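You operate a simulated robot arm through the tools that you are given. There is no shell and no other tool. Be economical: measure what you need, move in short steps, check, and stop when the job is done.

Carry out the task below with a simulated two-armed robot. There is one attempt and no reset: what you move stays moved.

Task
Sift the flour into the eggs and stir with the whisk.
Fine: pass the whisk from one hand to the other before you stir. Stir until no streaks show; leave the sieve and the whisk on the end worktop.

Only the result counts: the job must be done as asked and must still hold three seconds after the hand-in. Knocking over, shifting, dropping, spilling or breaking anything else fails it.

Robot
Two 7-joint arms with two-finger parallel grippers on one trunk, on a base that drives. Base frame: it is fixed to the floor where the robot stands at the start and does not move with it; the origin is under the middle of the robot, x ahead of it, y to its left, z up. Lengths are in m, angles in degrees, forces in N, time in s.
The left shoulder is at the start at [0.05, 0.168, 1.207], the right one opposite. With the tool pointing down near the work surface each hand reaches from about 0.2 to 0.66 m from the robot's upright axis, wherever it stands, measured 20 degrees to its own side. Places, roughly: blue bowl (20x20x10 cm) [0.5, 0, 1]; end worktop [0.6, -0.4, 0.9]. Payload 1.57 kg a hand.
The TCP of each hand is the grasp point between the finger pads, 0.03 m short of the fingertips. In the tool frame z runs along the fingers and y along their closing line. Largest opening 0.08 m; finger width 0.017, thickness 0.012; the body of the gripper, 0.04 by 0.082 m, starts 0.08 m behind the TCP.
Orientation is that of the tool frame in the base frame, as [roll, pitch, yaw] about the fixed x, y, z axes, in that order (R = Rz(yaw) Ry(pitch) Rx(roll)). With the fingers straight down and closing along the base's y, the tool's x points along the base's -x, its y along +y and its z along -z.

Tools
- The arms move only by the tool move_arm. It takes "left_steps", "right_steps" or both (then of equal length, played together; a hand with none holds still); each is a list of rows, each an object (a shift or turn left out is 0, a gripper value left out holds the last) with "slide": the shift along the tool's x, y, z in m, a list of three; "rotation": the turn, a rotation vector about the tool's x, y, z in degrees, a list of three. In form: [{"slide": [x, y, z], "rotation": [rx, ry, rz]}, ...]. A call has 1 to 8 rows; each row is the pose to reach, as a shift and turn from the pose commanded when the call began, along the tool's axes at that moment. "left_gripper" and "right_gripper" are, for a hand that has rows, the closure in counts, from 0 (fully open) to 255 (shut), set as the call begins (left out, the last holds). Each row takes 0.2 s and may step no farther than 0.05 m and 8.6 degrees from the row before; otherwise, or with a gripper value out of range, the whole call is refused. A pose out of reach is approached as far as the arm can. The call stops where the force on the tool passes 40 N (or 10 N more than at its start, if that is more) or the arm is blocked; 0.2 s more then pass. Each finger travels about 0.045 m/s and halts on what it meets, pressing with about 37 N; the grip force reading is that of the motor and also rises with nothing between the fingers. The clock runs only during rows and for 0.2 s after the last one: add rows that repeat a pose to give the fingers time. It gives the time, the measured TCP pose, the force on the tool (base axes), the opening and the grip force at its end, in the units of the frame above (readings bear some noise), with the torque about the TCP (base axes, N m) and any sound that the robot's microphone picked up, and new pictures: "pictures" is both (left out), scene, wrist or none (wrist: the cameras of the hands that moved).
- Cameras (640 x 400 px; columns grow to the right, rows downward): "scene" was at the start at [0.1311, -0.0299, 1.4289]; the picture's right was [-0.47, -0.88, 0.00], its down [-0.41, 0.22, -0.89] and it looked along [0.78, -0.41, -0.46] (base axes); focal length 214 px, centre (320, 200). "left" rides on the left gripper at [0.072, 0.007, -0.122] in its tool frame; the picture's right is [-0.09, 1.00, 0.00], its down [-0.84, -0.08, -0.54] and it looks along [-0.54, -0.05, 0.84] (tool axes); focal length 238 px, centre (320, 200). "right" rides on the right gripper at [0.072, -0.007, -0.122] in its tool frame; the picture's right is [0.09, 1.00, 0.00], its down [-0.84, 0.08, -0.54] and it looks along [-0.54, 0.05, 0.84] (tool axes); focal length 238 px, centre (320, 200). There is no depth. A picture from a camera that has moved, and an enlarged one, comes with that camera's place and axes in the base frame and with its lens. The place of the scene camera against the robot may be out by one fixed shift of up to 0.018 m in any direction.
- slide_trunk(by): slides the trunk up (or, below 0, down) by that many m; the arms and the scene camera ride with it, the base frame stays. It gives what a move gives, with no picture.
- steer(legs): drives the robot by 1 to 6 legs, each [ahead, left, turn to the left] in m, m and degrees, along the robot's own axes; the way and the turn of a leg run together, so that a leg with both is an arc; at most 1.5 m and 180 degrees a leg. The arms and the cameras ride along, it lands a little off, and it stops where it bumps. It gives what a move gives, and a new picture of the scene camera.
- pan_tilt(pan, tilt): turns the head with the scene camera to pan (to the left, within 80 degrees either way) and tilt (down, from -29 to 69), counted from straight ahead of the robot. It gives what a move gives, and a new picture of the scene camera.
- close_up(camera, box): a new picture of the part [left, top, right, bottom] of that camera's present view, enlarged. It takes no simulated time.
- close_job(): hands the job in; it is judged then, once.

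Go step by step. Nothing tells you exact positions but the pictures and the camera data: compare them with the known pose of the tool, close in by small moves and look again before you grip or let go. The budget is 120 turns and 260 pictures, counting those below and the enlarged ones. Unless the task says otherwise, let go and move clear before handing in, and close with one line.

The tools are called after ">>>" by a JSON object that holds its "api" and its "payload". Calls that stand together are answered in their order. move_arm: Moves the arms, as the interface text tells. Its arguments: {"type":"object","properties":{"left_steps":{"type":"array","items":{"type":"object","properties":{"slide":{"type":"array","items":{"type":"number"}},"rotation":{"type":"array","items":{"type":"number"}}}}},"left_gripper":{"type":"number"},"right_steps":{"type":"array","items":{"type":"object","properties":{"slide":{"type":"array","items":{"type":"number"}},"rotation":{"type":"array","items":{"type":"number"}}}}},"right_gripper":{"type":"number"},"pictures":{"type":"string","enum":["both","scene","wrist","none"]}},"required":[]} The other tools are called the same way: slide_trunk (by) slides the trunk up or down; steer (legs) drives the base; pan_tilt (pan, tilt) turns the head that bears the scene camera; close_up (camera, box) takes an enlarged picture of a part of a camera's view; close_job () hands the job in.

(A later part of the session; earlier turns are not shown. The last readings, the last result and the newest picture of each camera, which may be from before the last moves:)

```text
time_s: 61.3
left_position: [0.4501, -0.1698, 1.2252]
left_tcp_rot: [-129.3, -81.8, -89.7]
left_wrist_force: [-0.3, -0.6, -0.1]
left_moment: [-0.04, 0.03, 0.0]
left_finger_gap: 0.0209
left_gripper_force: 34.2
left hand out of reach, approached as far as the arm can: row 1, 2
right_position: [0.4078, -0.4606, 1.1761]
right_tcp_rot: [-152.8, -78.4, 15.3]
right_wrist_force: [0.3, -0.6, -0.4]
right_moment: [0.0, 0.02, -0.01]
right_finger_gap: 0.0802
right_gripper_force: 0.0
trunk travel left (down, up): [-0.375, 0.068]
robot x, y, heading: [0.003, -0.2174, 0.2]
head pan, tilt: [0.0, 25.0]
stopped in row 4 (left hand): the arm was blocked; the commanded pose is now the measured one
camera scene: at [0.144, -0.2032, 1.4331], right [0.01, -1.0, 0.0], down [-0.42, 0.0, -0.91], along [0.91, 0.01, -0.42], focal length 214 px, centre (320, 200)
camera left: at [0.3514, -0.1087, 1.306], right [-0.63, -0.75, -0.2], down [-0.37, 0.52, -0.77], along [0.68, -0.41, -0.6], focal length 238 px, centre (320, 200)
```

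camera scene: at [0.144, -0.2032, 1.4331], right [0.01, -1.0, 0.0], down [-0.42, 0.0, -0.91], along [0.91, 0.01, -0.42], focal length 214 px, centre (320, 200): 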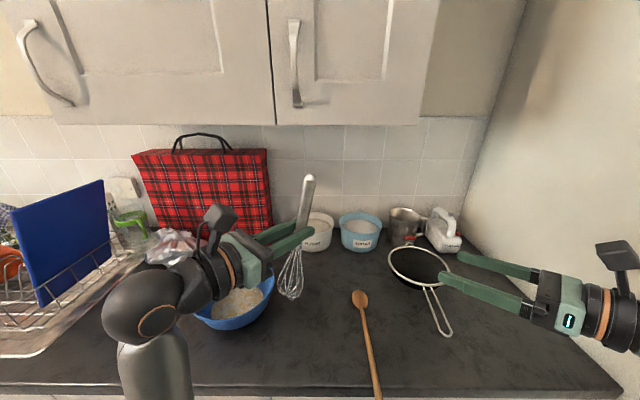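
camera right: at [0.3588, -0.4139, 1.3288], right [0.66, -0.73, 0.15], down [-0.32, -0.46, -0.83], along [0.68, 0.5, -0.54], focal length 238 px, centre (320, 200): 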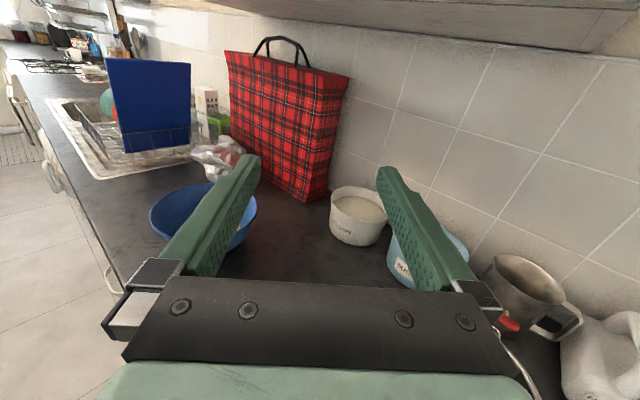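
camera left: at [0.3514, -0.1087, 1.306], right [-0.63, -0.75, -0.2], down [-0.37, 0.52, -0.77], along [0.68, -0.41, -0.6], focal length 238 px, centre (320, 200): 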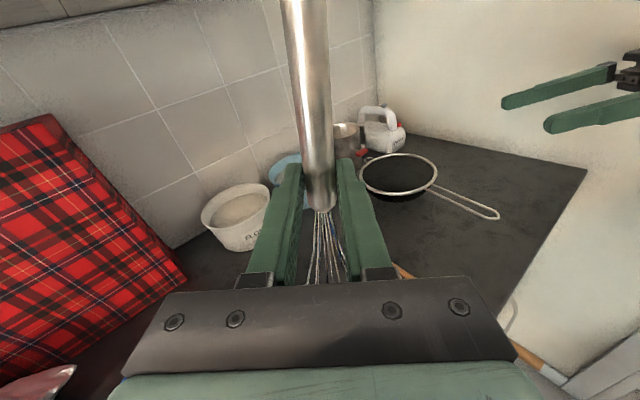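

The whisk is upright with an 8° lean, which is fine. I bring the right hand to a pre-grasp 10 cm short of the upper handle.

>>> {"api": "move_arm", "payload": {"right_steps": [{"slide": [0.0172, -0.0287, 0.0179], "rotation": [0, 2.6, 0]}, {"slide": [0.0345, -0.0575, 0.0359], "rotation": [0, 5.2, 0]}, {"slide": [0.0517, -0.0862, 0.0538], "rotation": [0, 7.8, 0]}, {"slide": [0.069, -0.115, 0.0717], "rotation": [0, 10.4, 0]}, {"slide": [0.0862, -0.1437, 0.0897], "rotation": [0, 13, 0]}, {"slide": [0.1034, -0.1724, 0.1076], "rotation": [0, 15.5, 0]}]}}

>>> {"api": "close_up", "payload": {"camera": "scene", "box": [200, 120, 440, 320]}}

```text
time_s: 62.7
left_position: [0.4496, -0.1692, 1.225]
left_tcp_rot: [-128.7, -81.8, -90.3]
left_wrist_force: [-0.5, -0.4, -0.4]
left_moment: [-0.04, -0.02, -0.03]
left_finger_gap: 0.0207
left_gripper_force: 34.4
right_position: [0.4104, -0.2473, 1.2809]
right_tcp_rot: [-46.3, -82.7, -91.9]
right_wrist_force: [-0.7, 0.8, 0.1]
right_moment: [-0.05, 0.0, -0.01]
right_finger_gap: 0.0799
right_gripper_force: 0.0
right hand out of reach, approached as far as the arm can: row 2, 3, 4, 5, 6
trunk travel left (down, up): [-0.375, 0.068]
robot x, y, heading: [0.0003, -0.2162, 0.1]
head pan, tilt: [0.0, 25.0]
camera scene: at [0.1429, -0.2013, 1.4332], right [0.01, -1.0, 0.0], down [-0.42, 0.0, -0.91], along [0.91, 0.0, -0.42], focal length 214 px, centre (320, 200)
camera right: at [0.314, -0.3324, 1.344], right [0.67, -0.75, 0.0], down [-0.35, -0.31, -0.89], along [0.66, 0.59, -0.47], focal length 238 px, centre (320, 200)
```

scene: 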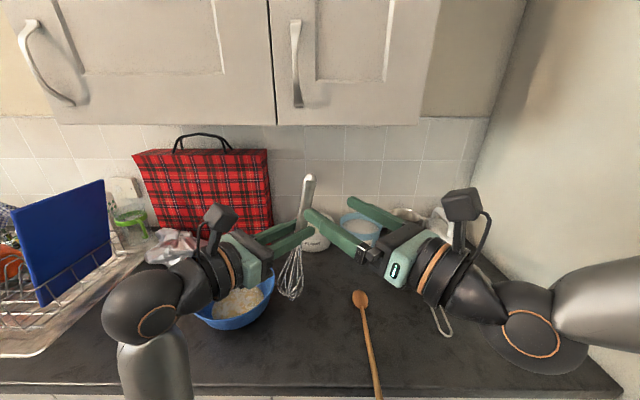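
right: 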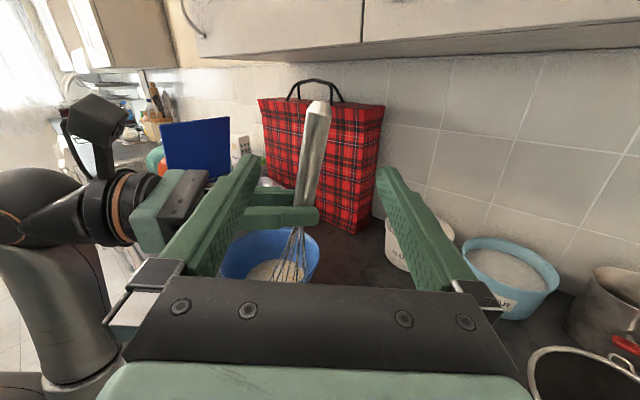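

```text
2.00 times, centred on (320, 220) of scene
camera zoom: at [0.1429, -0.2013, 1.4332], right [0.01, -1.0, 0.0], down [-0.42, 0.0, -0.91], along [0.91, 0.0, -0.42], focal length 429 px, centre (320, 160)
```

zoom: 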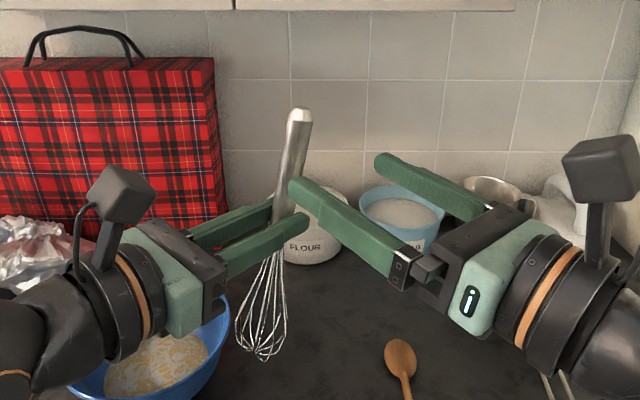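

The upper handle is well between the right fingers. I slide forward onto it in small rows.

>>> {"api": "move_arm", "payload": {"right_steps": [{"slide": [-0.001, -0.002, 0.02]}, {"slide": [-0.001, -0.004, 0.04]}, {"slide": [-0.001, -0.006, 0.06]}, {"slide": [-0.001, -0.006, 0.076]}]}}

>>> {"api": "close_up", "payload": {"camera": "scene", "box": [200, 120, 440, 320]}}

```text
time_s: 63.7
left_position: [0.45, -0.1706, 1.2236]
left_tcp_rot: [-128.9, -81.7, -90.3]
left_wrist_force: [-0.8, -0.4, -0.8]
left_moment: [0.0, 0.0, -0.03]
left_finger_gap: 0.0207
left_gripper_force: 34.2
right_position: [0.4682, -0.2241, 1.2761]
right_tcp_rot: [-44.5, -82.4, -93.2]
right_wrist_force: [-0.6, 0.1, 0.7]
right_moment: [-0.04, -0.01, 0.0]
right_finger_gap: 0.0798
right_gripper_force: 0.1
right hand out of reach, approached as far as the arm can: row 1, 2, 3, 4
trunk travel left (down, up): [-0.375, 0.068]
robot x, y, heading: [-0.0019, -0.2172, 0.4]
head pan, tilt: [0.0, 25.0]
camera scene: at [0.1434, -0.2041, 1.4332], right [0.01, -1.0, 0.0], down [-0.42, 0.0, -0.91], along [0.91, 0.01, -0.42], focal length 214 px, centre (320, 200)
camera right: at [0.3721, -0.3091, 1.3379], right [0.67, -0.74, 0.0], down [-0.34, -0.31, -0.89], along [0.66, 0.59, -0.46], focal length 238 px, centre (320, 200)
```

scene: 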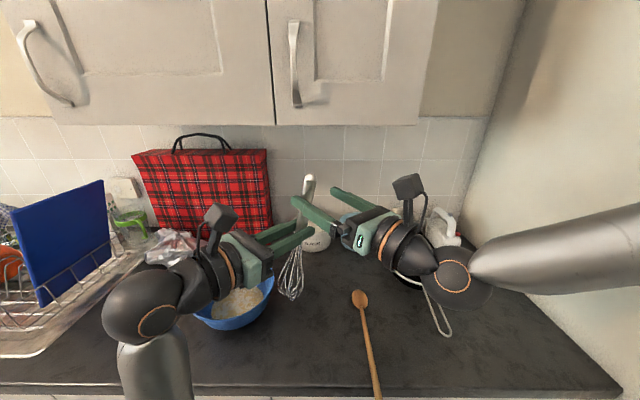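
right: 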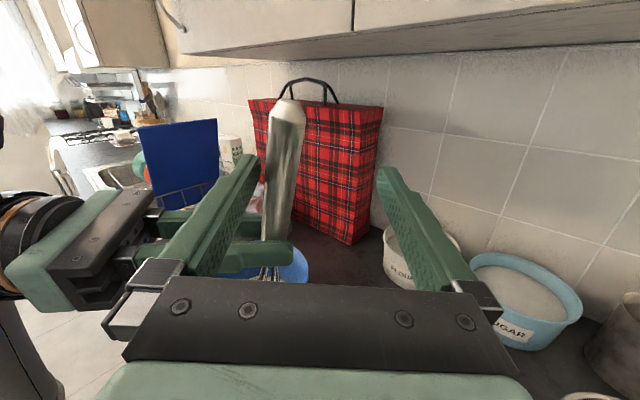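

```text
2.00 times, centred on (320, 220) of scene
camera zoom: at [0.1434, -0.2041, 1.4332], right [0.01, -1.0, 0.0], down [-0.42, 0.0, -0.91], along [0.91, 0.01, -0.42], focal length 429 px, centre (320, 160)
```

zoom: 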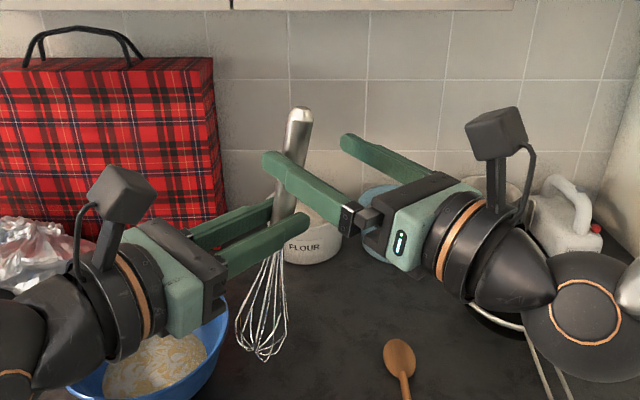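

The right arm is near its limit leftwards, with the handle toward its inner finger. I bring the left hand (with the whisk) 3.4 cm to the right instead.

>>> {"api": "move_arm", "payload": {"left_steps": [{"slide": [0.0012, 0.006, 0.006]}, {"slide": [0.0025, 0.012, 0.012]}, {"slide": [0.0037, 0.018, 0.018]}, {"slide": [0.005, 0.0236, 0.024]}]}}

>>> {"api": "close_up", "payload": {"camera": "right", "box": [0, 0, 640, 400]}}

```text
time_s: 64.7
left_position: [0.4717, -0.1668, 1.2068]
left_tcp_rot: [-122.7, -74.0, -91.0]
left_wrist_force: [0.2, -0.7, -0.8]
left_moment: [0.02, 0.03, -0.01]
left_finger_gap: 0.0208
left_gripper_force: 34.3
right_position: [0.4676, -0.2241, 1.2766]
right_tcp_rot: [-44.8, -82.5, -93.1]
right_wrist_force: [-0.6, 0.8, -0.3]
right_moment: [0.01, 0.0, 0.01]
right_finger_gap: 0.0798
right_gripper_force: 0.0
trunk travel left (down, up): [-0.375, 0.068]
robot x, y, heading: [-0.0009, -0.2114, 0.5]
head pan, tilt: [0.0, 25.0]
stopped in row 4 (left hand): the arm was blocked; the commanded pose is now the measured one
camera scene: at [0.1436, -0.204, 1.4331], right [0.01, -1.0, 0.0], down [-0.42, 0.0, -0.91], along [0.91, 0.01, -0.42], focal length 214 px, centre (320, 200)
camera left: at [0.3659, -0.1258, 1.2932], right [-0.55, -0.77, -0.32], down [-0.4, 0.58, -0.71], along [0.73, -0.26, -0.63], focal length 238 px, centre (320, 200)
```

scene: 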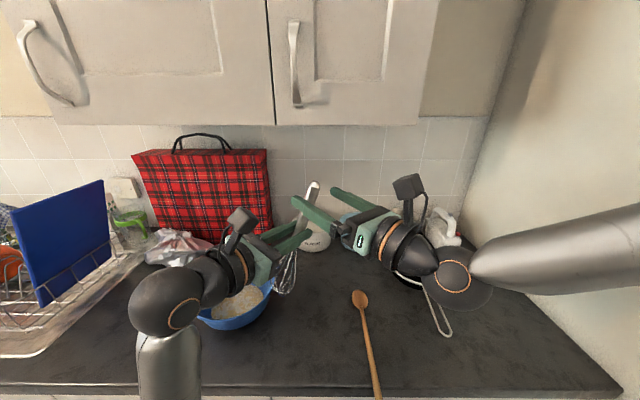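
left: 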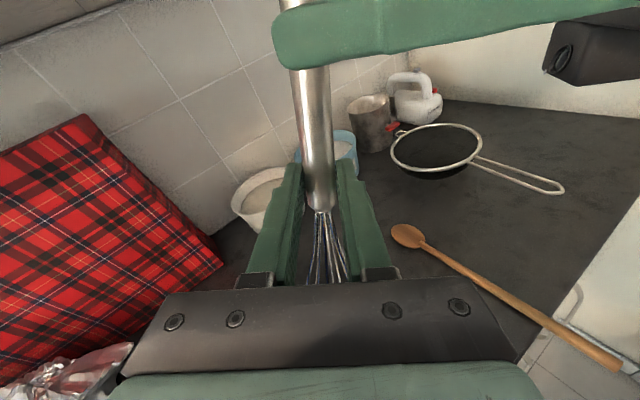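

```text
1.00 times, centred on (320, 200) of right (not enlarged: the box is as wide or as high as the picture)
camera zoom: at [0.3721, -0.3091, 1.3378], right [0.67, -0.74, 0.0], down [-0.34, -0.31, -0.89], along [0.66, 0.59, -0.46], focal length 238 px, centre (320, 200)
```

zoom: 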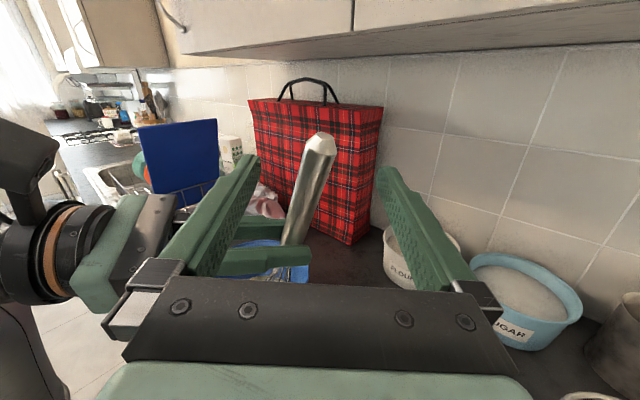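

The handle now lies between the right fingers but 3 cm beyond the pads' centre. I try advancing the right hand onto it.

>>> {"api": "move_arm", "payload": {"right_steps": [{"slide": [-0.006, -0.003, 0.011], "rotation": [-2, 0, 0]}, {"slide": [-0.012, -0.006, 0.022], "rotation": [-4, 0, 0]}, {"slide": [-0.016, -0.009, 0.033], "rotation": [-6, 0, 0]}], "pictures": "wrist"}}

```text
time_s: 65.5
left_position: [0.4719, -0.1673, 1.2048]
left_tcp_rot: [-124.4, -73.8, -89.6]
left_wrist_force: [11.9, -9.5, -15.5]
left_moment: [0.61, 0.64, 0.01]
left_finger_gap: 0.0211
left_gripper_force: 34.1
right_position: [0.4957, -0.2283, 1.2411]
right_tcp_rot: [-43.6, -81.9, -98.8]
right_wrist_force: [-12.1, 11.1, 14.4]
right_moment: [0.6, 0.23, 0.48]
right_finger_gap: 0.08
right_gripper_force: 0.0
right hand out of reach, approached as far as the arm can: row 1, 2, 3
trunk travel left (down, up): [-0.375, 0.068]
robot x, y, heading: [0.0013, -0.2193, 0.1]
head pan, tilt: [0.0, 25.0]
camera right: at [0.394, -0.3055, 1.302], right [0.61, -0.8, -0.01], down [-0.36, -0.27, -0.89], along [0.71, 0.54, -0.45], focal length 238 px, centre (320, 200)
```

right: 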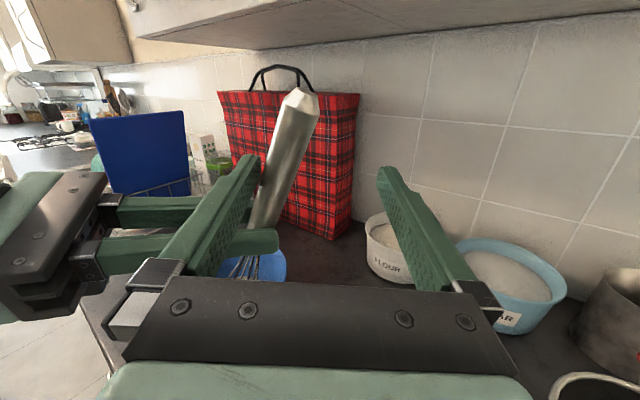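

The fingers touched each other, so I back off; this meeting angle is too cramped. I'll hand over in a V instead: whisk level, left hand from upper left, right hand from upper right. First the right hand retreats and starts turning back.

>>> {"api": "move_arm", "payload": {"right_steps": [{"slide": [0.015, 0, -0.005]}, {"slide": [0.035, 0, -0.02]}, {"slide": [0.045, 0.005, -0.06]}, {"slide": [0.05, 0.01, -0.1]}, {"slide": [0.055, 0.025, -0.14]}], "pictures": "none"}}

>>> {"api": "move_arm", "payload": {"right_steps": [{"rotation": [5.06, 0, -6.24]}, {"rotation": [10.1, 0, -12.5]}, {"rotation": [15.2, 0, -18.7]}, {"rotation": [20.2, 0, -25]}, {"rotation": [25.3, 0, -31.2]}, {"rotation": [30.4, 0, -37.4]}, {"rotation": [35.4, 0, -43.7]}, {"rotation": [40.5, 0, -49.9]}], "pictures": "scene"}}

```text
time_s: 66.7
left_position: [0.4702, -0.1682, 1.2093]
left_tcp_rot: [-122.5, -74.1, -91.2]
left_wrist_force: [-0.5, -0.5, -1.2]
left_moment: [0.01, -0.02, 0.01]
left_finger_gap: 0.0206
left_gripper_force: 34.4
right_position: [0.4289, -0.342, 1.2876]
right_tcp_rot: [-50.7, -82.4, -93.0]
right_wrist_force: [-0.1, -0.5, 0.0]
right_moment: [0.02, -0.02, 0.01]
right_finger_gap: 0.0801
right_gripper_force: 0.1
right hand out of reach, approached as far as the arm can: row 1, 2, 4, 5
trunk travel left (down, up): [-0.375, 0.068]
robot x, y, heading: [-0.0018, -0.2189, 0.6]
head pan, tilt: [0.0, 25.0]
```

```text
time_s: 68.5
left_position: [0.4707, -0.1665, 1.2068]
left_tcp_rot: [-122.6, -74.0, -91.2]
left_wrist_force: [0.2, 0.6, -0.7]
left_moment: [-0.05, 0.0, -0.04]
left_finger_gap: 0.0207
left_gripper_force: 33.6
right_position: [0.4301, -0.3407, 1.2884]
right_tcp_rot: [102.4, -44.4, 154.1]
right_wrist_force: [0.1, -0.3, -0.2]
right_moment: [0.03, -0.04, 0.01]
right_finger_gap: 0.08
right_gripper_force: 0.0
trunk travel left (down, up): [-0.375, 0.068]
robot x, y, heading: [0.0012, -0.2166, 0.5]
head pan, tilt: [0.0, 25.0]
camera scene: at [0.1437, -0.2039, 1.4331], right [0.01, -1.0, 0.0], down [-0.42, 0.0, -0.91], along [0.91, 0.01, -0.42], focal length 214 px, centre (320, 200)
```

scene: 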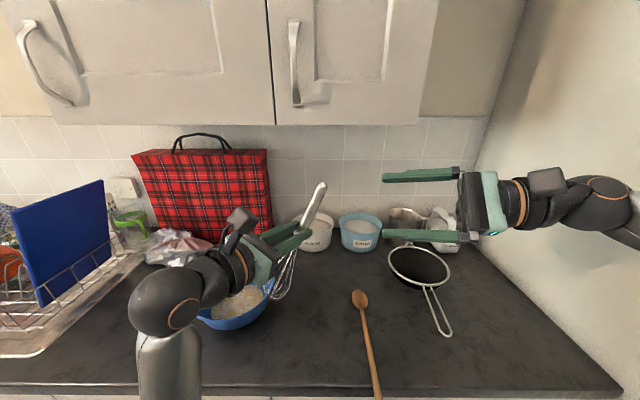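

The right hand turns freely. Both hands now turn on: right towards pointing down-left, left towards pointing down-right with a small lift.

>>> {"api": "move_arm", "payload": {"right_steps": [{"rotation": [5.06, 0, -6.24]}, {"rotation": [10.1, 0, -12.5]}, {"rotation": [15.2, 0, -18.7]}, {"rotation": [20.2, 0, -25]}, {"rotation": [25.3, 0, -31.2]}, {"rotation": [30.4, 0, -37.4]}, {"rotation": [35.4, 0, -43.7]}, {"rotation": [40.5, 0, -49.9]}], "left_steps": [{"slide": [0.005, 0.001, -0.004], "rotation": [-4.67, 1.63, 6.75]}, {"slide": [0.011, 0.002, -0.008], "rotation": [-9.33, 3.26, 13.5]}, {"slide": [0.016, 0.003, -0.012], "rotation": [-14, 4.9, 20.25]}, {"slide": [0.022, 0.004, -0.016], "rotation": [-18.7, 6.5, 27]}, {"slide": [0.027, 0.005, -0.02], "rotation": [-23.3, 8.15, 33.75]}, {"slide": [0.032, 0.005, -0.024], "rotation": [-28, 9.8, 40.5]}, {"slide": [0.038, 0.006, -0.028], "rotation": [-32.7, 11.4, 47.25]}, {"slide": [0.043, 0.0065, -0.032], "rotation": [-37.3, 13, 54]}], "pictures": "scene"}}

```text
time_s: 70.3
left_position: [0.44, -0.1666, 1.2526]
left_tcp_rot: [-113.2, -28.0, -149.1]
left_wrist_force: [0.8, 0.6, -0.3]
left_moment: [-0.05, 0.05, -0.02]
left_finger_gap: 0.0205
left_gripper_force: 34.5
right_position: [0.4294, -0.3415, 1.2875]
right_tcp_rot: [135.1, -0.8, 179.2]
right_wrist_force: [0.4, -0.1, -0.1]
right_moment: [-0.03, -0.01, -0.01]
right_finger_gap: 0.08
right_gripper_force: 0.1
trunk travel left (down, up): [-0.375, 0.068]
robot x, y, heading: [0.0043, -0.216, 0.7]
head pan, tilt: [0.0, 25.0]
camera scene: at [0.1436, -0.2036, 1.4331], right [0.01, -1.0, 0.0], down [-0.42, 0.0, -0.91], along [0.91, 0.01, -0.42], focal length 214 px, centre (320, 200)
```

scene: 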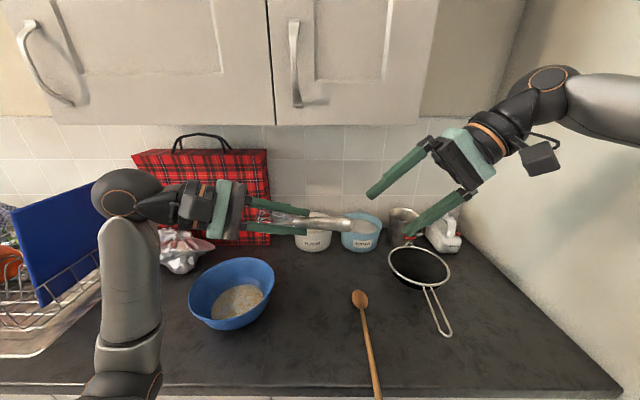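

Right hand is in its pose. I finish the left hand's turn.

>>> {"api": "move_arm", "payload": {"left_steps": [{"rotation": [-4.67, 1.63, 6.75]}, {"rotation": [-9.33, 3.26, 13.5]}, {"rotation": [-14, 4.9, 20.25]}, {"rotation": [-18.7, 6.5, 27]}, {"rotation": [-23.3, 8.15, 33.75]}, {"rotation": [-28, 9.8, 40.5]}]}}

>>> {"api": "close_up", "payload": {"camera": "right", "box": [0, 0, 640, 400]}}

```text
time_s: 71.7
left_position: [0.4404, -0.1664, 1.2529]
left_tcp_rot: [-134.9, 0.6, -180.0]
left_wrist_force: [0.5, -0.1, -0.3]
left_moment: [-0.01, 0.01, -0.03]
left_finger_gap: 0.0207
left_gripper_force: 33.5
right_position: [0.4302, -0.3424, 1.2883]
right_tcp_rot: [135.1, -1.0, 179.0]
right_wrist_force: [-0.7, -0.7, -0.1]
right_moment: [0.01, 0.03, -0.04]
right_finger_gap: 0.0801
right_gripper_force: 0.0
trunk travel left (down, up): [-0.375, 0.068]
robot x, y, heading: [0.002, -0.2157, 0.5]
head pan, tilt: [0.0, 25.0]
camera scene: at [0.1436, -0.2043, 1.4331], right [0.01, -1.0, 0.0], down [-0.42, 0.0, -0.91], along [0.91, 0.01, -0.42], focal length 214 px, centre (320, 200)
camera left: at [0.368, -0.0752, 1.3327], right [0.1, 0.7, -0.71], down [0.83, 0.33, 0.45], along [0.55, -0.63, -0.55], focal length 238 px, centre (320, 200)
```

scene: 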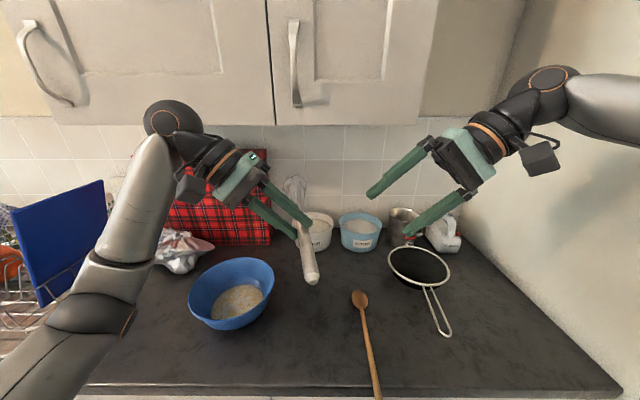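
left: 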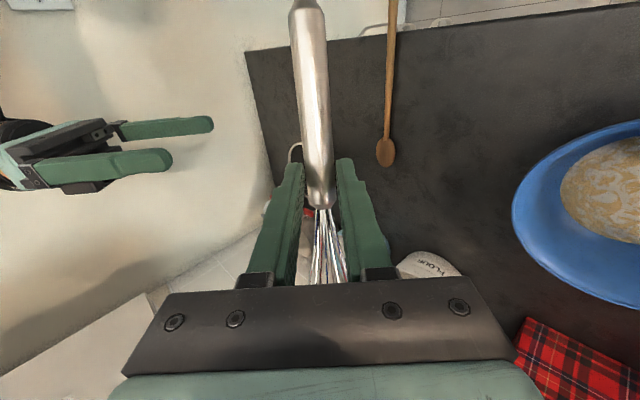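

```text
1.00 times, centred on (320, 200) of right (not enlarged: the box is as wide or as high as the picture)
camera zoom: at [0.3573, -0.4308, 1.3722], right [-0.07, 0.71, 0.7], down [0.84, -0.34, 0.42], along [0.54, 0.62, -0.57], focal length 238 px, centre (320, 200)
```

zoom: 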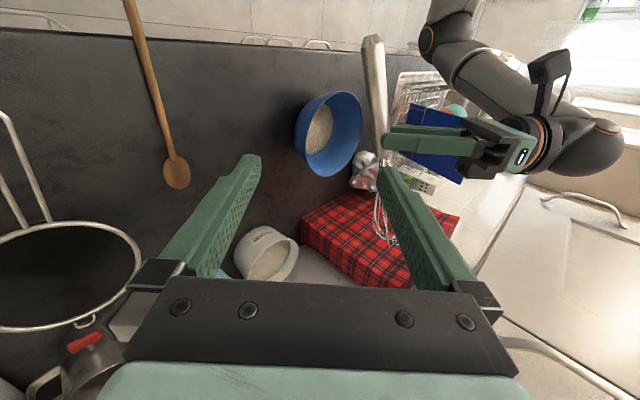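

Now the whisk lies level-ish between the hands; two views place its butt at [0.35,-0.203,1.213] and its neck at [0.466,-0.179,1.243]. I align the right hand with the handle at 18° roll and come part-way in.

>>> {"api": "move_arm", "payload": {"right_steps": [{"slide": [0.012, 0.014, 0.015], "rotation": [0, 0, -4.5]}, {"slide": [0.024, 0.028, 0.03], "rotation": [0, 0, -9]}, {"slide": [0.036, 0.042, 0.05], "rotation": [0, 0, -13.5]}, {"slide": [0.047, 0.056, 0.07], "rotation": [0, 0, -18]}]}}

>>> {"api": "close_up", "payload": {"camera": "left", "box": [0, 0, 640, 400]}}

```text
time_s: 72.7
left_position: [0.4411, -0.1661, 1.2535]
left_tcp_rot: [-134.7, 0.6, -179.9]
left_wrist_force: [-0.1, 0.0, -0.8]
left_moment: [0.05, 0.05, -0.03]
left_finger_gap: 0.0207
left_gripper_force: 34.1
right_position: [0.3837, -0.2497, 1.28]
right_tcp_rot: [136.3, 11.7, -168.0]
right_wrist_force: [0.1, 0.2, 0.6]
right_moment: [-0.03, 0.02, 0.04]
right_finger_gap: 0.0799
right_gripper_force: 0.1
trunk travel left (down, up): [-0.375, 0.068]
robot x, y, heading: [0.0011, -0.219, 0.3]
head pan, tilt: [0.0, 25.0]
camera scene: at [0.1436, -0.2036, 1.4331], right [0.01, -1.0, 0.0], down [-0.42, 0.0, -0.91], along [0.91, 0.01, -0.42], focal length 214 px, centre (320, 200)
camera right: at [0.3165, -0.3557, 1.3479], right [-0.37, 0.66, 0.65], down [0.78, -0.16, 0.61], along [0.5, 0.74, -0.45], focal length 238 px, centre (320, 200)
```

scene: 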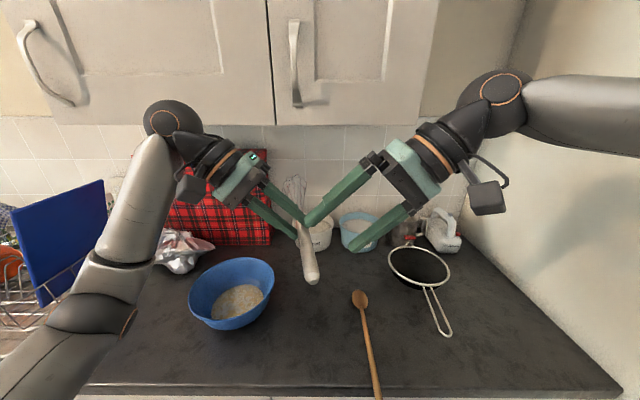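
right: 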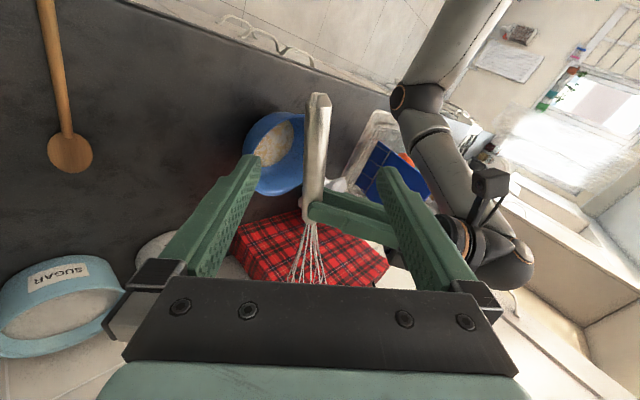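

```text
1.00 times, centred on (320, 200) of left (not enlarged: the box is as wide or as high as the picture)
camera zoom: at [0.3678, -0.0747, 1.3327], right [0.1, 0.7, -0.71], down [0.83, 0.33, 0.44], along [0.55, -0.63, -0.55], focal length 238 px, centre (320, 200)
```

zoom: 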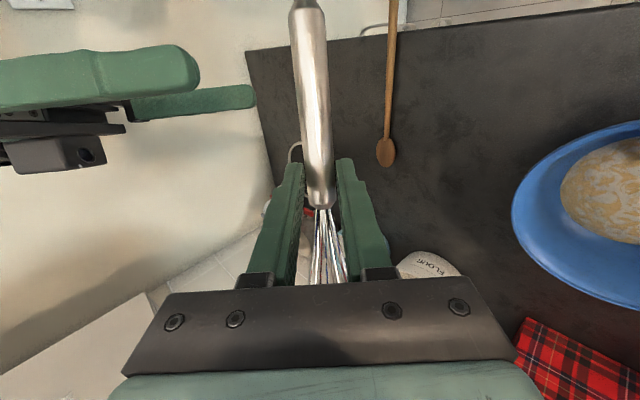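

The handle is square and centred between the right fingers. I advance 8 cm onto it.

>>> {"api": "move_arm", "payload": {"right_steps": [{"slide": [0, -0.001, 0.025]}, {"slide": [0, -0.001, 0.05]}, {"slide": [0, -0.001, 0.07]}, {"slide": [0, -0.001, 0.08]}]}}

>>> {"api": "close_up", "payload": {"camera": "left", "box": [0, 0, 640, 400]}}

```text
time_s: 73.7
left_position: [0.441, -0.1683, 1.2515]
left_tcp_rot: [-134.7, 0.5, -179.9]
left_wrist_force: [-0.3, 0.4, -0.6]
left_moment: [0.0, 0.08, 0.01]
left_finger_gap: 0.0205
left_gripper_force: 34.6
right_position: [0.3856, -0.1948, 1.222]
right_tcp_rot: [136.3, 11.6, -168.1]
right_wrist_force: [-0.3, -1.0, 0.4]
right_moment: [0.0, 0.02, 0.0]
right_finger_gap: 0.0797
right_gripper_force: 0.2
trunk travel left (down, up): [-0.375, 0.068]
robot x, y, heading: [-0.0002, -0.2201, 0.6]
head pan, tilt: [0.0, 25.0]
camera scene: at [0.1439, -0.2041, 1.4331], right [0.01, -1.0, 0.0], down [-0.42, 0.0, -0.91], along [0.91, 0.01, -0.42], focal length 214 px, centre (320, 200)
camera right: at [0.3173, -0.2995, 1.2901], right [-0.37, 0.66, 0.66], down [0.78, -0.16, 0.6], along [0.5, 0.74, -0.45], focal length 238 px, centre (320, 200)
```

scene: 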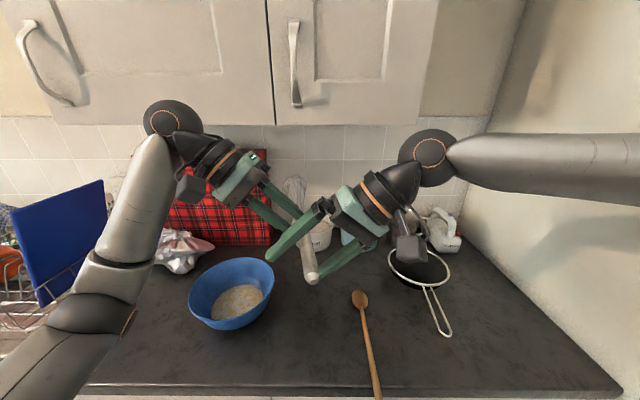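
right: 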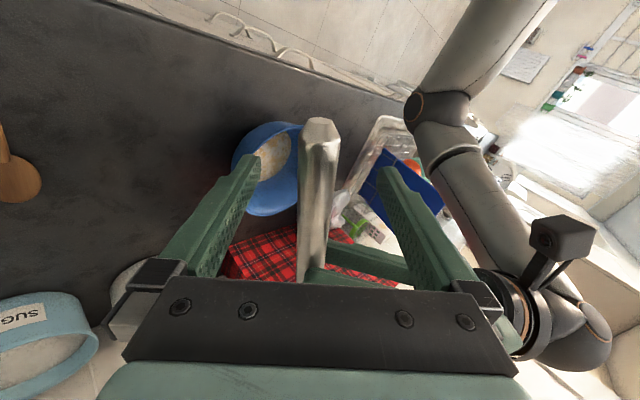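

```text
1.00 times, centred on (320, 200) of left (not enlarged: the box is as wide or as high as the picture)
camera zoom: at [0.368, -0.0753, 1.3327], right [0.1, 0.7, -0.71], down [0.83, 0.33, 0.44], along [0.55, -0.63, -0.55], focal length 238 px, centre (320, 200)
```

zoom: 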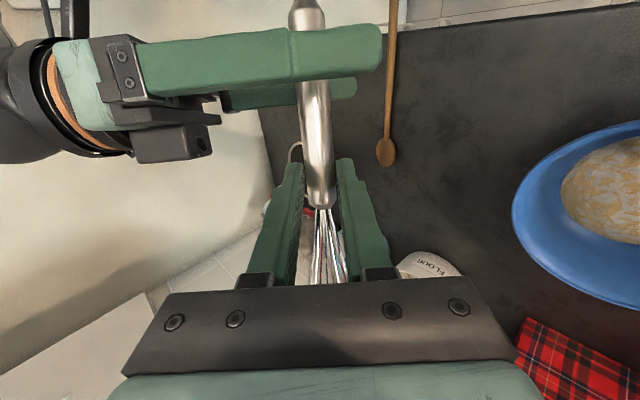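

The handle sits well inside the right fingers. I close the right hand on it.

>>> {"api": "move_arm", "payload": {"right_steps": [{"slide": [0, 0, 0]}, {"slide": [0, 0, 0]}, {"slide": [0, 0, 0]}, {"slide": [0, 0, 0]}, {"slide": [0, 0, 0]}, {"slide": [0, 0, 0]}], "right_gripper": 255, "pictures": "wrist"}}

```text
time_s: 75.1
left_position: [0.4392, -0.1665, 1.2529]
left_tcp_rot: [-134.8, 0.6, 180.0]
left_wrist_force: [-3.6, 11.5, 7.8]
left_moment: [0.07, 0.75, -0.7]
left_finger_gap: 0.0211
left_gripper_force: 34.1
right_position: [0.3851, -0.1944, 1.2214]
right_tcp_rot: [136.5, 11.5, -168.1]
right_wrist_force: [3.3, -11.5, -8.4]
right_moment: [0.04, -0.08, 0.0]
right_finger_gap: 0.021
right_gripper_force: 34.8
trunk travel left (down, up): [-0.375, 0.068]
robot x, y, heading: [-0.0014, -0.2153, 0.2]
head pan, tilt: [0.0, 25.0]
camera right: at [0.3175, -0.3001, 1.2896], right [-0.37, 0.66, 0.65], down [0.78, -0.16, 0.6], along [0.5, 0.73, -0.45], focal length 238 px, centre (320, 200)
```

right: 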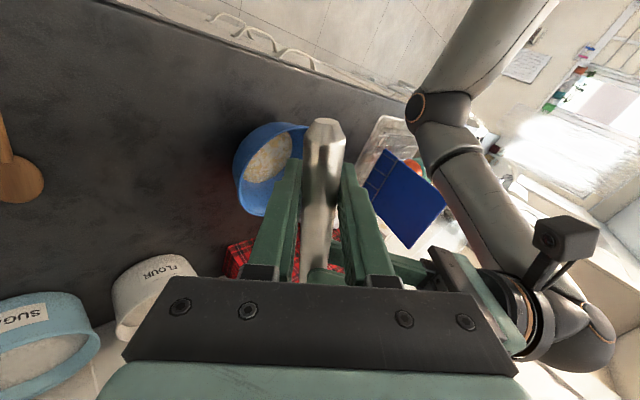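

The right hand holds it (gap 0.021). Now the left opens and backs straight off.

>>> {"api": "move_arm", "payload": {"left_steps": [{"slide": [0, 0, 0]}, {"slide": [0, 0, 0]}, {"slide": [0, 0, 0]}, {"slide": [0, 0, 0]}], "left_gripper": 0, "pictures": "none"}}

>>> {"api": "move_arm", "payload": {"left_steps": [{"slide": [0, 0, -0.03]}, {"slide": [0, 0, -0.07]}, {"slide": [0, 0, -0.11]}, {"slide": [0.01, 0.0, -0.15]}]}}

```text
time_s: 76.1
left_position: [0.4398, -0.1671, 1.2529]
left_tcp_rot: [-134.7, 0.4, -180.0]
left_wrist_force: [-0.6, -0.6, -0.7]
left_moment: [-0.02, -0.04, -0.01]
left_finger_gap: 0.0801
left_gripper_force: 0.1
right_position: [0.3847, -0.1953, 1.2208]
right_tcp_rot: [136.3, 11.5, -168.1]
right_wrist_force: [-0.1, -0.6, -1.1]
right_moment: [0.01, 0.12, 0.03]
right_finger_gap: 0.0209
right_gripper_force: 34.1
trunk travel left (down, up): [-0.375, 0.068]
robot x, y, heading: [0.003, -0.2188, 0.2]
head pan, tilt: [0.0, 25.0]
```

```text
time_s: 77.1
left_position: [0.4282, -0.0593, 1.3578]
left_tcp_rot: [-134.6, 0.6, -179.9]
left_wrist_force: [-0.3, -0.9, 0.3]
left_moment: [0.03, 0.0, 0.06]
left_finger_gap: 0.0798
left_gripper_force: 0.1
right_position: [0.3845, -0.1947, 1.2216]
right_tcp_rot: [136.3, 11.8, -168.1]
right_wrist_force: [0.6, 0.5, -1.1]
right_moment: [-0.01, 0.08, -0.03]
right_finger_gap: 0.0212
right_gripper_force: 34.5
trunk travel left (down, up): [-0.375, 0.068]
robot x, y, heading: [0.0013, -0.217, 0.4]
head pan, tilt: [0.0, 25.0]
camera scene: at [0.1429, -0.2035, 1.4332], right [0.01, -1.0, 0.0], down [-0.42, 0.0, -0.91], along [0.91, 0.01, -0.42], focal length 214 px, centre (320, 200)
camera left: at [0.3549, 0.0326, 1.4383], right [0.1, 0.7, -0.71], down [0.83, 0.33, 0.44], along [0.55, -0.63, -0.55], focal length 238 px, centre (320, 200)
```

scene: 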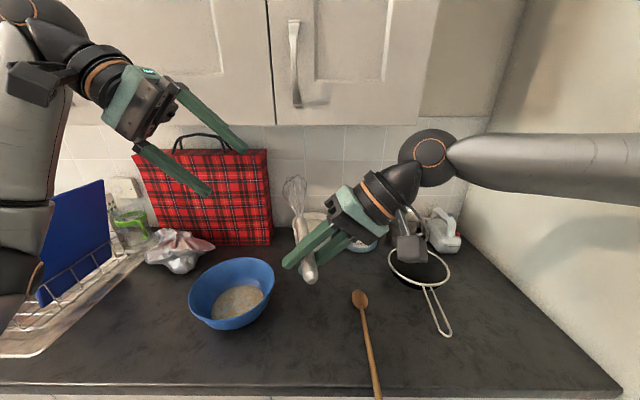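
left: 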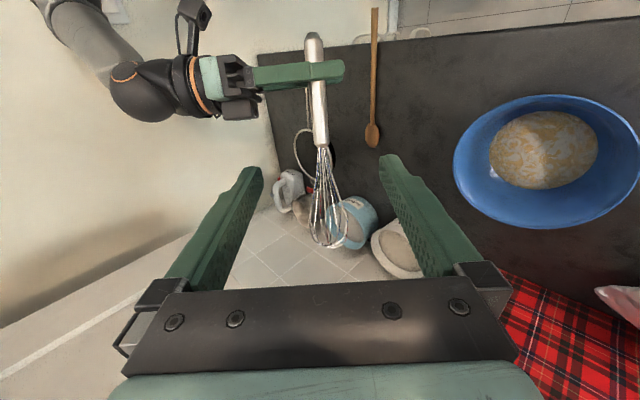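

Handover done. The right hand now moves right and up while turning the whisk balloon-down.

>>> {"api": "move_arm", "payload": {"right_steps": [{"slide": [-0.0025, -0.009, -0.022], "rotation": [-4.51, -0.65, 7.02]}, {"slide": [-0.005, -0.018, -0.044], "rotation": [-9.02, -1.3, 14.04]}, {"slide": [-0.0075, -0.027, -0.066], "rotation": [-13.5, -1.95, 21.1]}, {"slide": [-0.01, -0.036, -0.088], "rotation": [-18, -2.6, 28.1]}, {"slide": [-0.0125, -0.045, -0.11], "rotation": [-22.5, -3.25, 35.1]}, {"slide": [-0.015, -0.054, -0.132], "rotation": [-27, -3.9, 42.1]}, {"slide": [-0.0175, -0.063, -0.154], "rotation": [-31.6, -4.55, 49.1]}, {"slide": [-0.02, -0.072, -0.177], "rotation": [-36.1, -5.2, 56.2]}], "pictures": "scene"}}

>>> {"api": "move_arm", "payload": {"right_steps": [{"rotation": [-4.51, -0.65, 7.02]}, {"rotation": [-9.02, -1.3, 14.04]}, {"rotation": [-13.5, -1.95, 21.1]}, {"rotation": [-18, -2.6, 28.1]}, {"rotation": [-22.5, -3.25, 35.1]}, {"rotation": [-27, -3.9, 42.1]}, {"rotation": [-31.6, -4.55, 49.1]}, {"rotation": [-36.1, -5.2, 56.2]}]}}

```text
time_s: 78.9
left_position: [0.4285, -0.0603, 1.3559]
left_tcp_rot: [-134.7, 0.4, -179.9]
left_wrist_force: [0.2, 0.4, 0.0]
left_moment: [0.01, -0.01, -0.01]
left_finger_gap: 0.08
left_gripper_force: 0.0
right_position: [0.4233, -0.367, 1.3013]
right_tcp_rot: [104.1, -34.9, 159.8]
right_wrist_force: [0.0, 0.6, -0.6]
right_moment: [0.01, 0.1, 0.01]
right_finger_gap: 0.0208
right_gripper_force: 34.6
trunk travel left (down, up): [-0.375, 0.068]
robot x, y, heading: [-0.0011, -0.2166, 0.3]
head pan, tilt: [0.0, 25.0]
camera scene: at [0.1434, -0.2045, 1.4332], right [0.01, -1.0, 0.0], down [-0.42, 0.0, -0.91], along [0.91, 0.01, -0.42], focal length 214 px, centre (320, 200)
```

scene: 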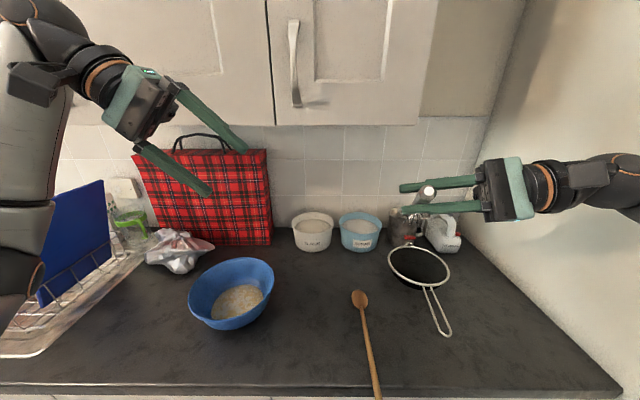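

```text
time_s: 80.7
left_position: [0.4274, -0.0601, 1.3577]
left_tcp_rot: [-134.7, 0.5, -179.9]
left_wrist_force: [-0.4, 0.7, -0.2]
left_moment: [-0.02, -0.01, 0.02]
left_finger_gap: 0.0802
left_gripper_force: 0.0
right_position: [0.4245, -0.3655, 1.3021]
right_tcp_rot: [-71.1, -89.8, -64.2]
right_wrist_force: [-0.4, 0.0, -1.1]
right_moment: [0.04, 0.02, 0.02]
right_finger_gap: 0.0212
right_gripper_force: 34.6
trunk travel left (down, up): [-0.375, 0.068]
robot x, y, heading: [0.0022, -0.2163, 0.4]
head pan, tilt: [0.0, 25.0]
camera scene: at [0.1433, -0.2036, 1.4331], right [0.01, -1.0, 0.0], down [-0.42, 0.0, -0.91], along [0.91, 0.01, -0.42], focal length 214 px, centre (320, 200)
camera right: at [0.3325, -0.4465, 1.3751], right [0.7, -0.71, 0.09], down [-0.33, -0.43, -0.84], along [0.63, 0.56, -0.54], focal length 238 px, centre (320, 200)
```

scene: 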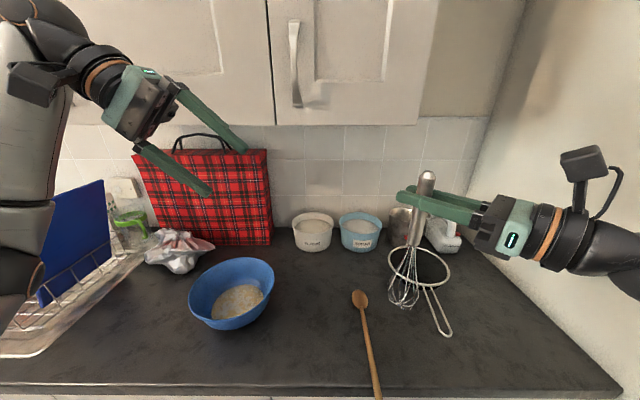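
right: 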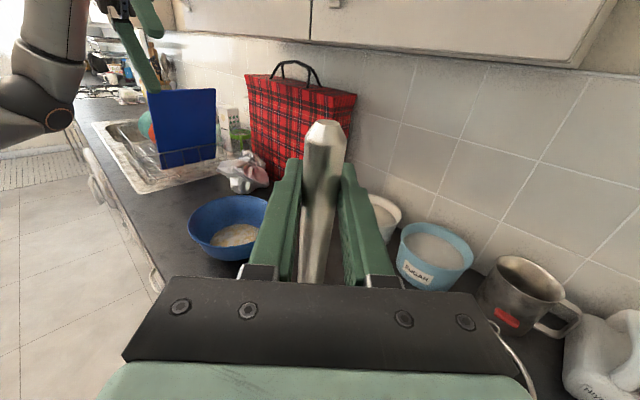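

The whisk now hangs vertical with its tip at z≈1.08. I drive left to the bowl.

>>> {"api": "steer", "payload": {"legs": [[0, 0.36, 0]]}}

>>> {"api": "move_arm", "payload": {"right_steps": [{"slide": [0, 0.014, 0.017]}, {"slide": [0, 0.028, 0.034]}, {"slide": [0, 0.042, 0.051]}, {"slide": [0, 0.056, 0.068]}, {"slide": [0, 0.065, 0.083]}]}}

```text
time_s: 84.5
left_position: [0.4257, 0.2991, 1.3581]
left_tcp_rot: [-134.7, 0.4, -179.8]
left_wrist_force: [0.6, 0.5, 0.2]
left_moment: [0.03, 0.02, 0.0]
left_finger_gap: 0.0799
left_gripper_force: 0.1
right_position: [0.4226, -0.0055, 1.3019]
right_tcp_rot: [-73.4, -89.9, -61.7]
right_wrist_force: [0.2, 0.8, -1.4]
right_moment: [-0.02, -0.03, 0.01]
right_finger_gap: 0.0209
right_gripper_force: 35.2
trunk travel left (down, up): [-0.375, 0.068]
robot x, y, heading: [-0.0031, 0.1394, 0.6]
head pan, tilt: [0.0, 25.0]
camera scene: at [0.1411, 0.1553, 1.4331], right [0.01, -1.0, 0.0], down [-0.42, 0.0, -0.91], along [0.91, 0.01, -0.42], focal length 214 px, centre (320, 200)
```

scene: 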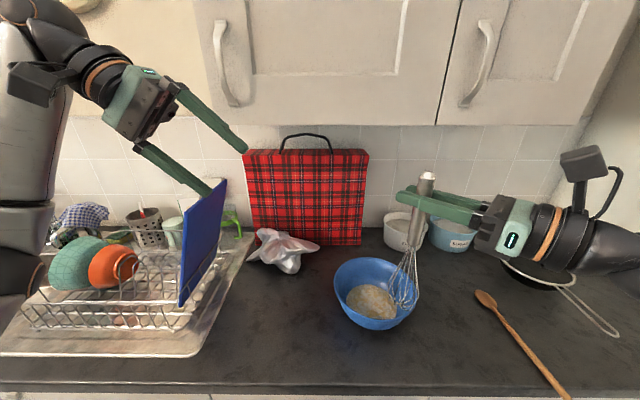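

```text
time_s: 85.7
left_position: [0.4265, 0.2998, 1.357]
left_tcp_rot: [-134.7, 0.5, -179.9]
left_wrist_force: [-0.4, 0.4, 0.2]
left_moment: [0.02, -0.01, 0.02]
left_finger_gap: 0.0803
left_gripper_force: 0.1
right_position: [0.5271, 0.0083, 1.3012]
right_tcp_rot: [-73.6, -89.8, -61.4]
right_wrist_force: [0.1, 0.5, -0.6]
right_moment: [0.01, 0.0, -0.02]
right_finger_gap: 0.021
right_gripper_force: 34.3
trunk travel left (down, up): [-0.375, 0.068]
robot x, y, heading: [-0.0021, 0.14, 0.6]
head pan, tilt: [0.0, 25.0]
camera scene: at [0.1415, 0.1552, 1.4331], right [0.01, -1.0, 0.0], down [-0.42, 0.0, -0.91], along [0.91, 0.01, -0.42], focal length 214 px, centre (320, 200)
camera right: at [0.4361, -0.0743, 1.374], right [0.7, -0.7, 0.09], down [-0.33, -0.44, -0.84], along [0.63, 0.56, -0.54], focal length 238 px, centre (320, 200)
```

scene: 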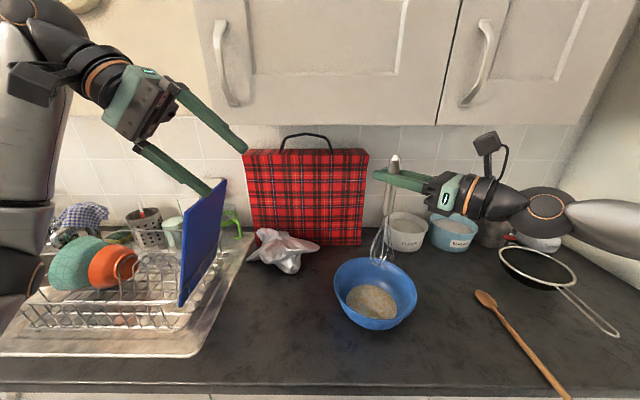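
right: 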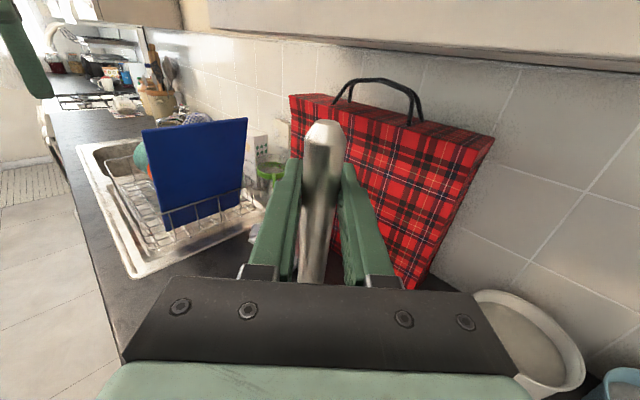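

The whisk is centred over the bowl. I lower it gently into the mix, watching the force.

>>> {"api": "move_arm", "payload": {"right_steps": [{"slide": [-0.02, 0, 0.002]}, {"slide": [-0.04, 0, 0.004]}, {"slide": [-0.06, 0, 0.005]}, {"slide": [-0.08, 0, 0.005]}, {"slide": [-0.1, 0, 0.005]}, {"slide": [-0.12, 0, 0.005]}]}}

>>> {"api": "close_up", "payload": {"camera": "scene", "box": [310, 180, 470, 340]}}

```text
time_s: 87.0
left_position: [0.426, 0.3002, 1.3574]
left_tcp_rot: [-134.6, 0.5, -179.9]
left_wrist_force: [0.7, -0.3, -0.1]
left_moment: [-0.01, 0.0, 0.02]
left_finger_gap: 0.0799
left_gripper_force: 0.1
right_position: [0.5311, 0.0105, 1.1803]
right_tcp_rot: [-72.2, -89.7, -62.8]
right_wrist_force: [0.0, -0.5, -1.7]
right_moment: [-0.02, 0.01, 0.01]
right_finger_gap: 0.0212
right_gripper_force: 34.5
trunk travel left (down, up): [-0.375, 0.068]
robot x, y, heading: [-0.0027, 0.1422, 0.6]
head pan, tilt: [0.0, 25.0]
camera scene: at [0.1412, 0.155, 1.4331], right [0.01, -1.0, 0.0], down [-0.42, 0.0, -0.91], along [0.91, 0.01, -0.42], focal length 214 px, centre (320, 200)
camera right: at [0.4388, -0.0712, 1.254], right [0.7, -0.7, 0.09], down [-0.33, -0.44, -0.84], along [0.63, 0.56, -0.54], focal length 238 px, centre (320, 200)
```

scene: 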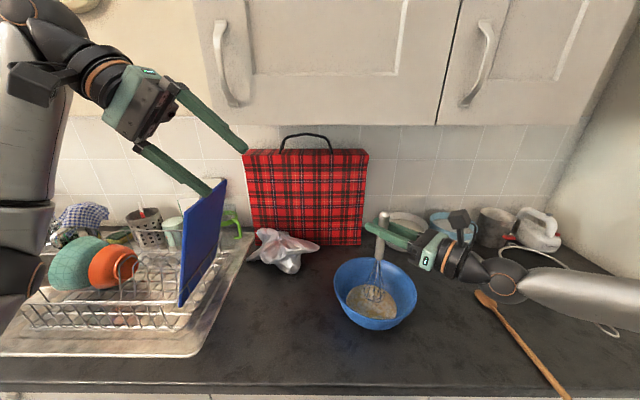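
right: 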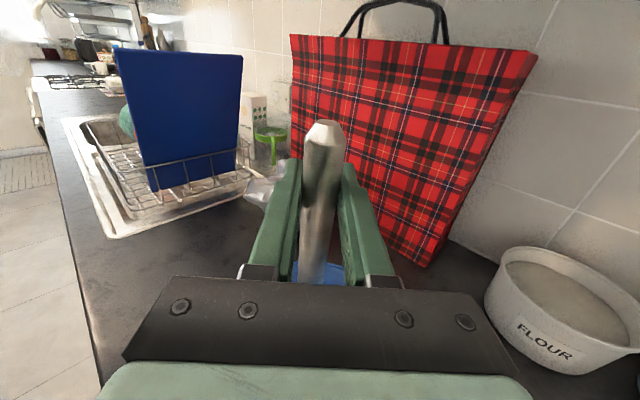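

```text
2.50 times, centred on (390, 260) of scene
camera zoom: at [0.1412, 0.155, 1.4331], right [0.01, -1.0, 0.0], down [-0.42, 0.0, -0.91], along [0.91, 0.01, -0.42], focal length 536 px, centre (145, 50)
```

zoom: 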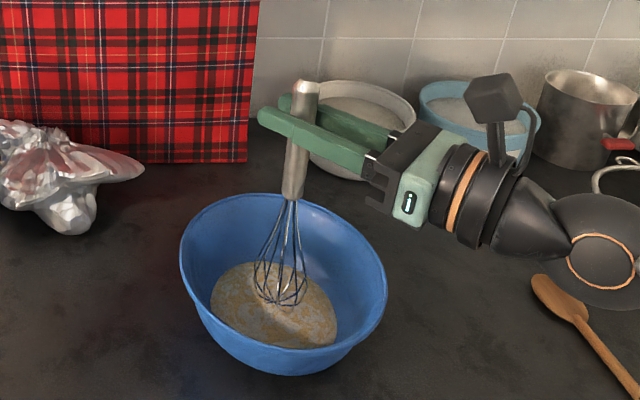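

The whisk reaches the mix near its centre. I lower another 1.5 cm.

>>> {"api": "move_arm", "payload": {"right_steps": [{"slide": [-0.005, 0, 0.0]}, {"slide": [-0.01, 0, 0.0]}, {"slide": [-0.015, 0, 0.0]}], "pictures": "none"}}

>>> {"api": "close_up", "payload": {"camera": "scene", "box": [330, 210, 430, 340]}}

```text
time_s: 87.8
left_position: [0.4241, 0.3001, 1.3579]
left_tcp_rot: [-134.8, 0.6, -179.8]
left_wrist_force: [-0.6, 0.6, 0.0]
left_moment: [-0.02, 0.01, 0.01]
left_finger_gap: 0.0799
left_gripper_force: 0.1
right_position: [0.5312, 0.0104, 1.1684]
right_tcp_rot: [-74.9, -89.8, -60.0]
right_wrist_force: [0.1, 0.1, -0.3]
right_moment: [-0.01, -0.07, 0.0]
right_finger_gap: 0.0211
right_gripper_force: 34.1
trunk travel left (down, up): [-0.375, 0.068]
robot x, y, heading: [-0.0011, 0.1411, 0.2]
head pan, tilt: [0.0, 25.0]
```

```text
3.08 times, centred on (380, 275) of scene
camera zoom: at [0.1412, 0.1551, 1.4331], right [0.01, -1.0, 0.0], down [-0.42, 0.0, -0.91], along [0.91, 0.01, -0.42], focal length 660 px, centre (135, -31)
```

zoom: 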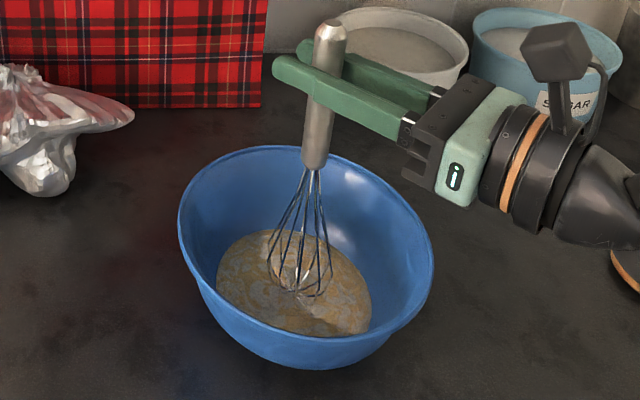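

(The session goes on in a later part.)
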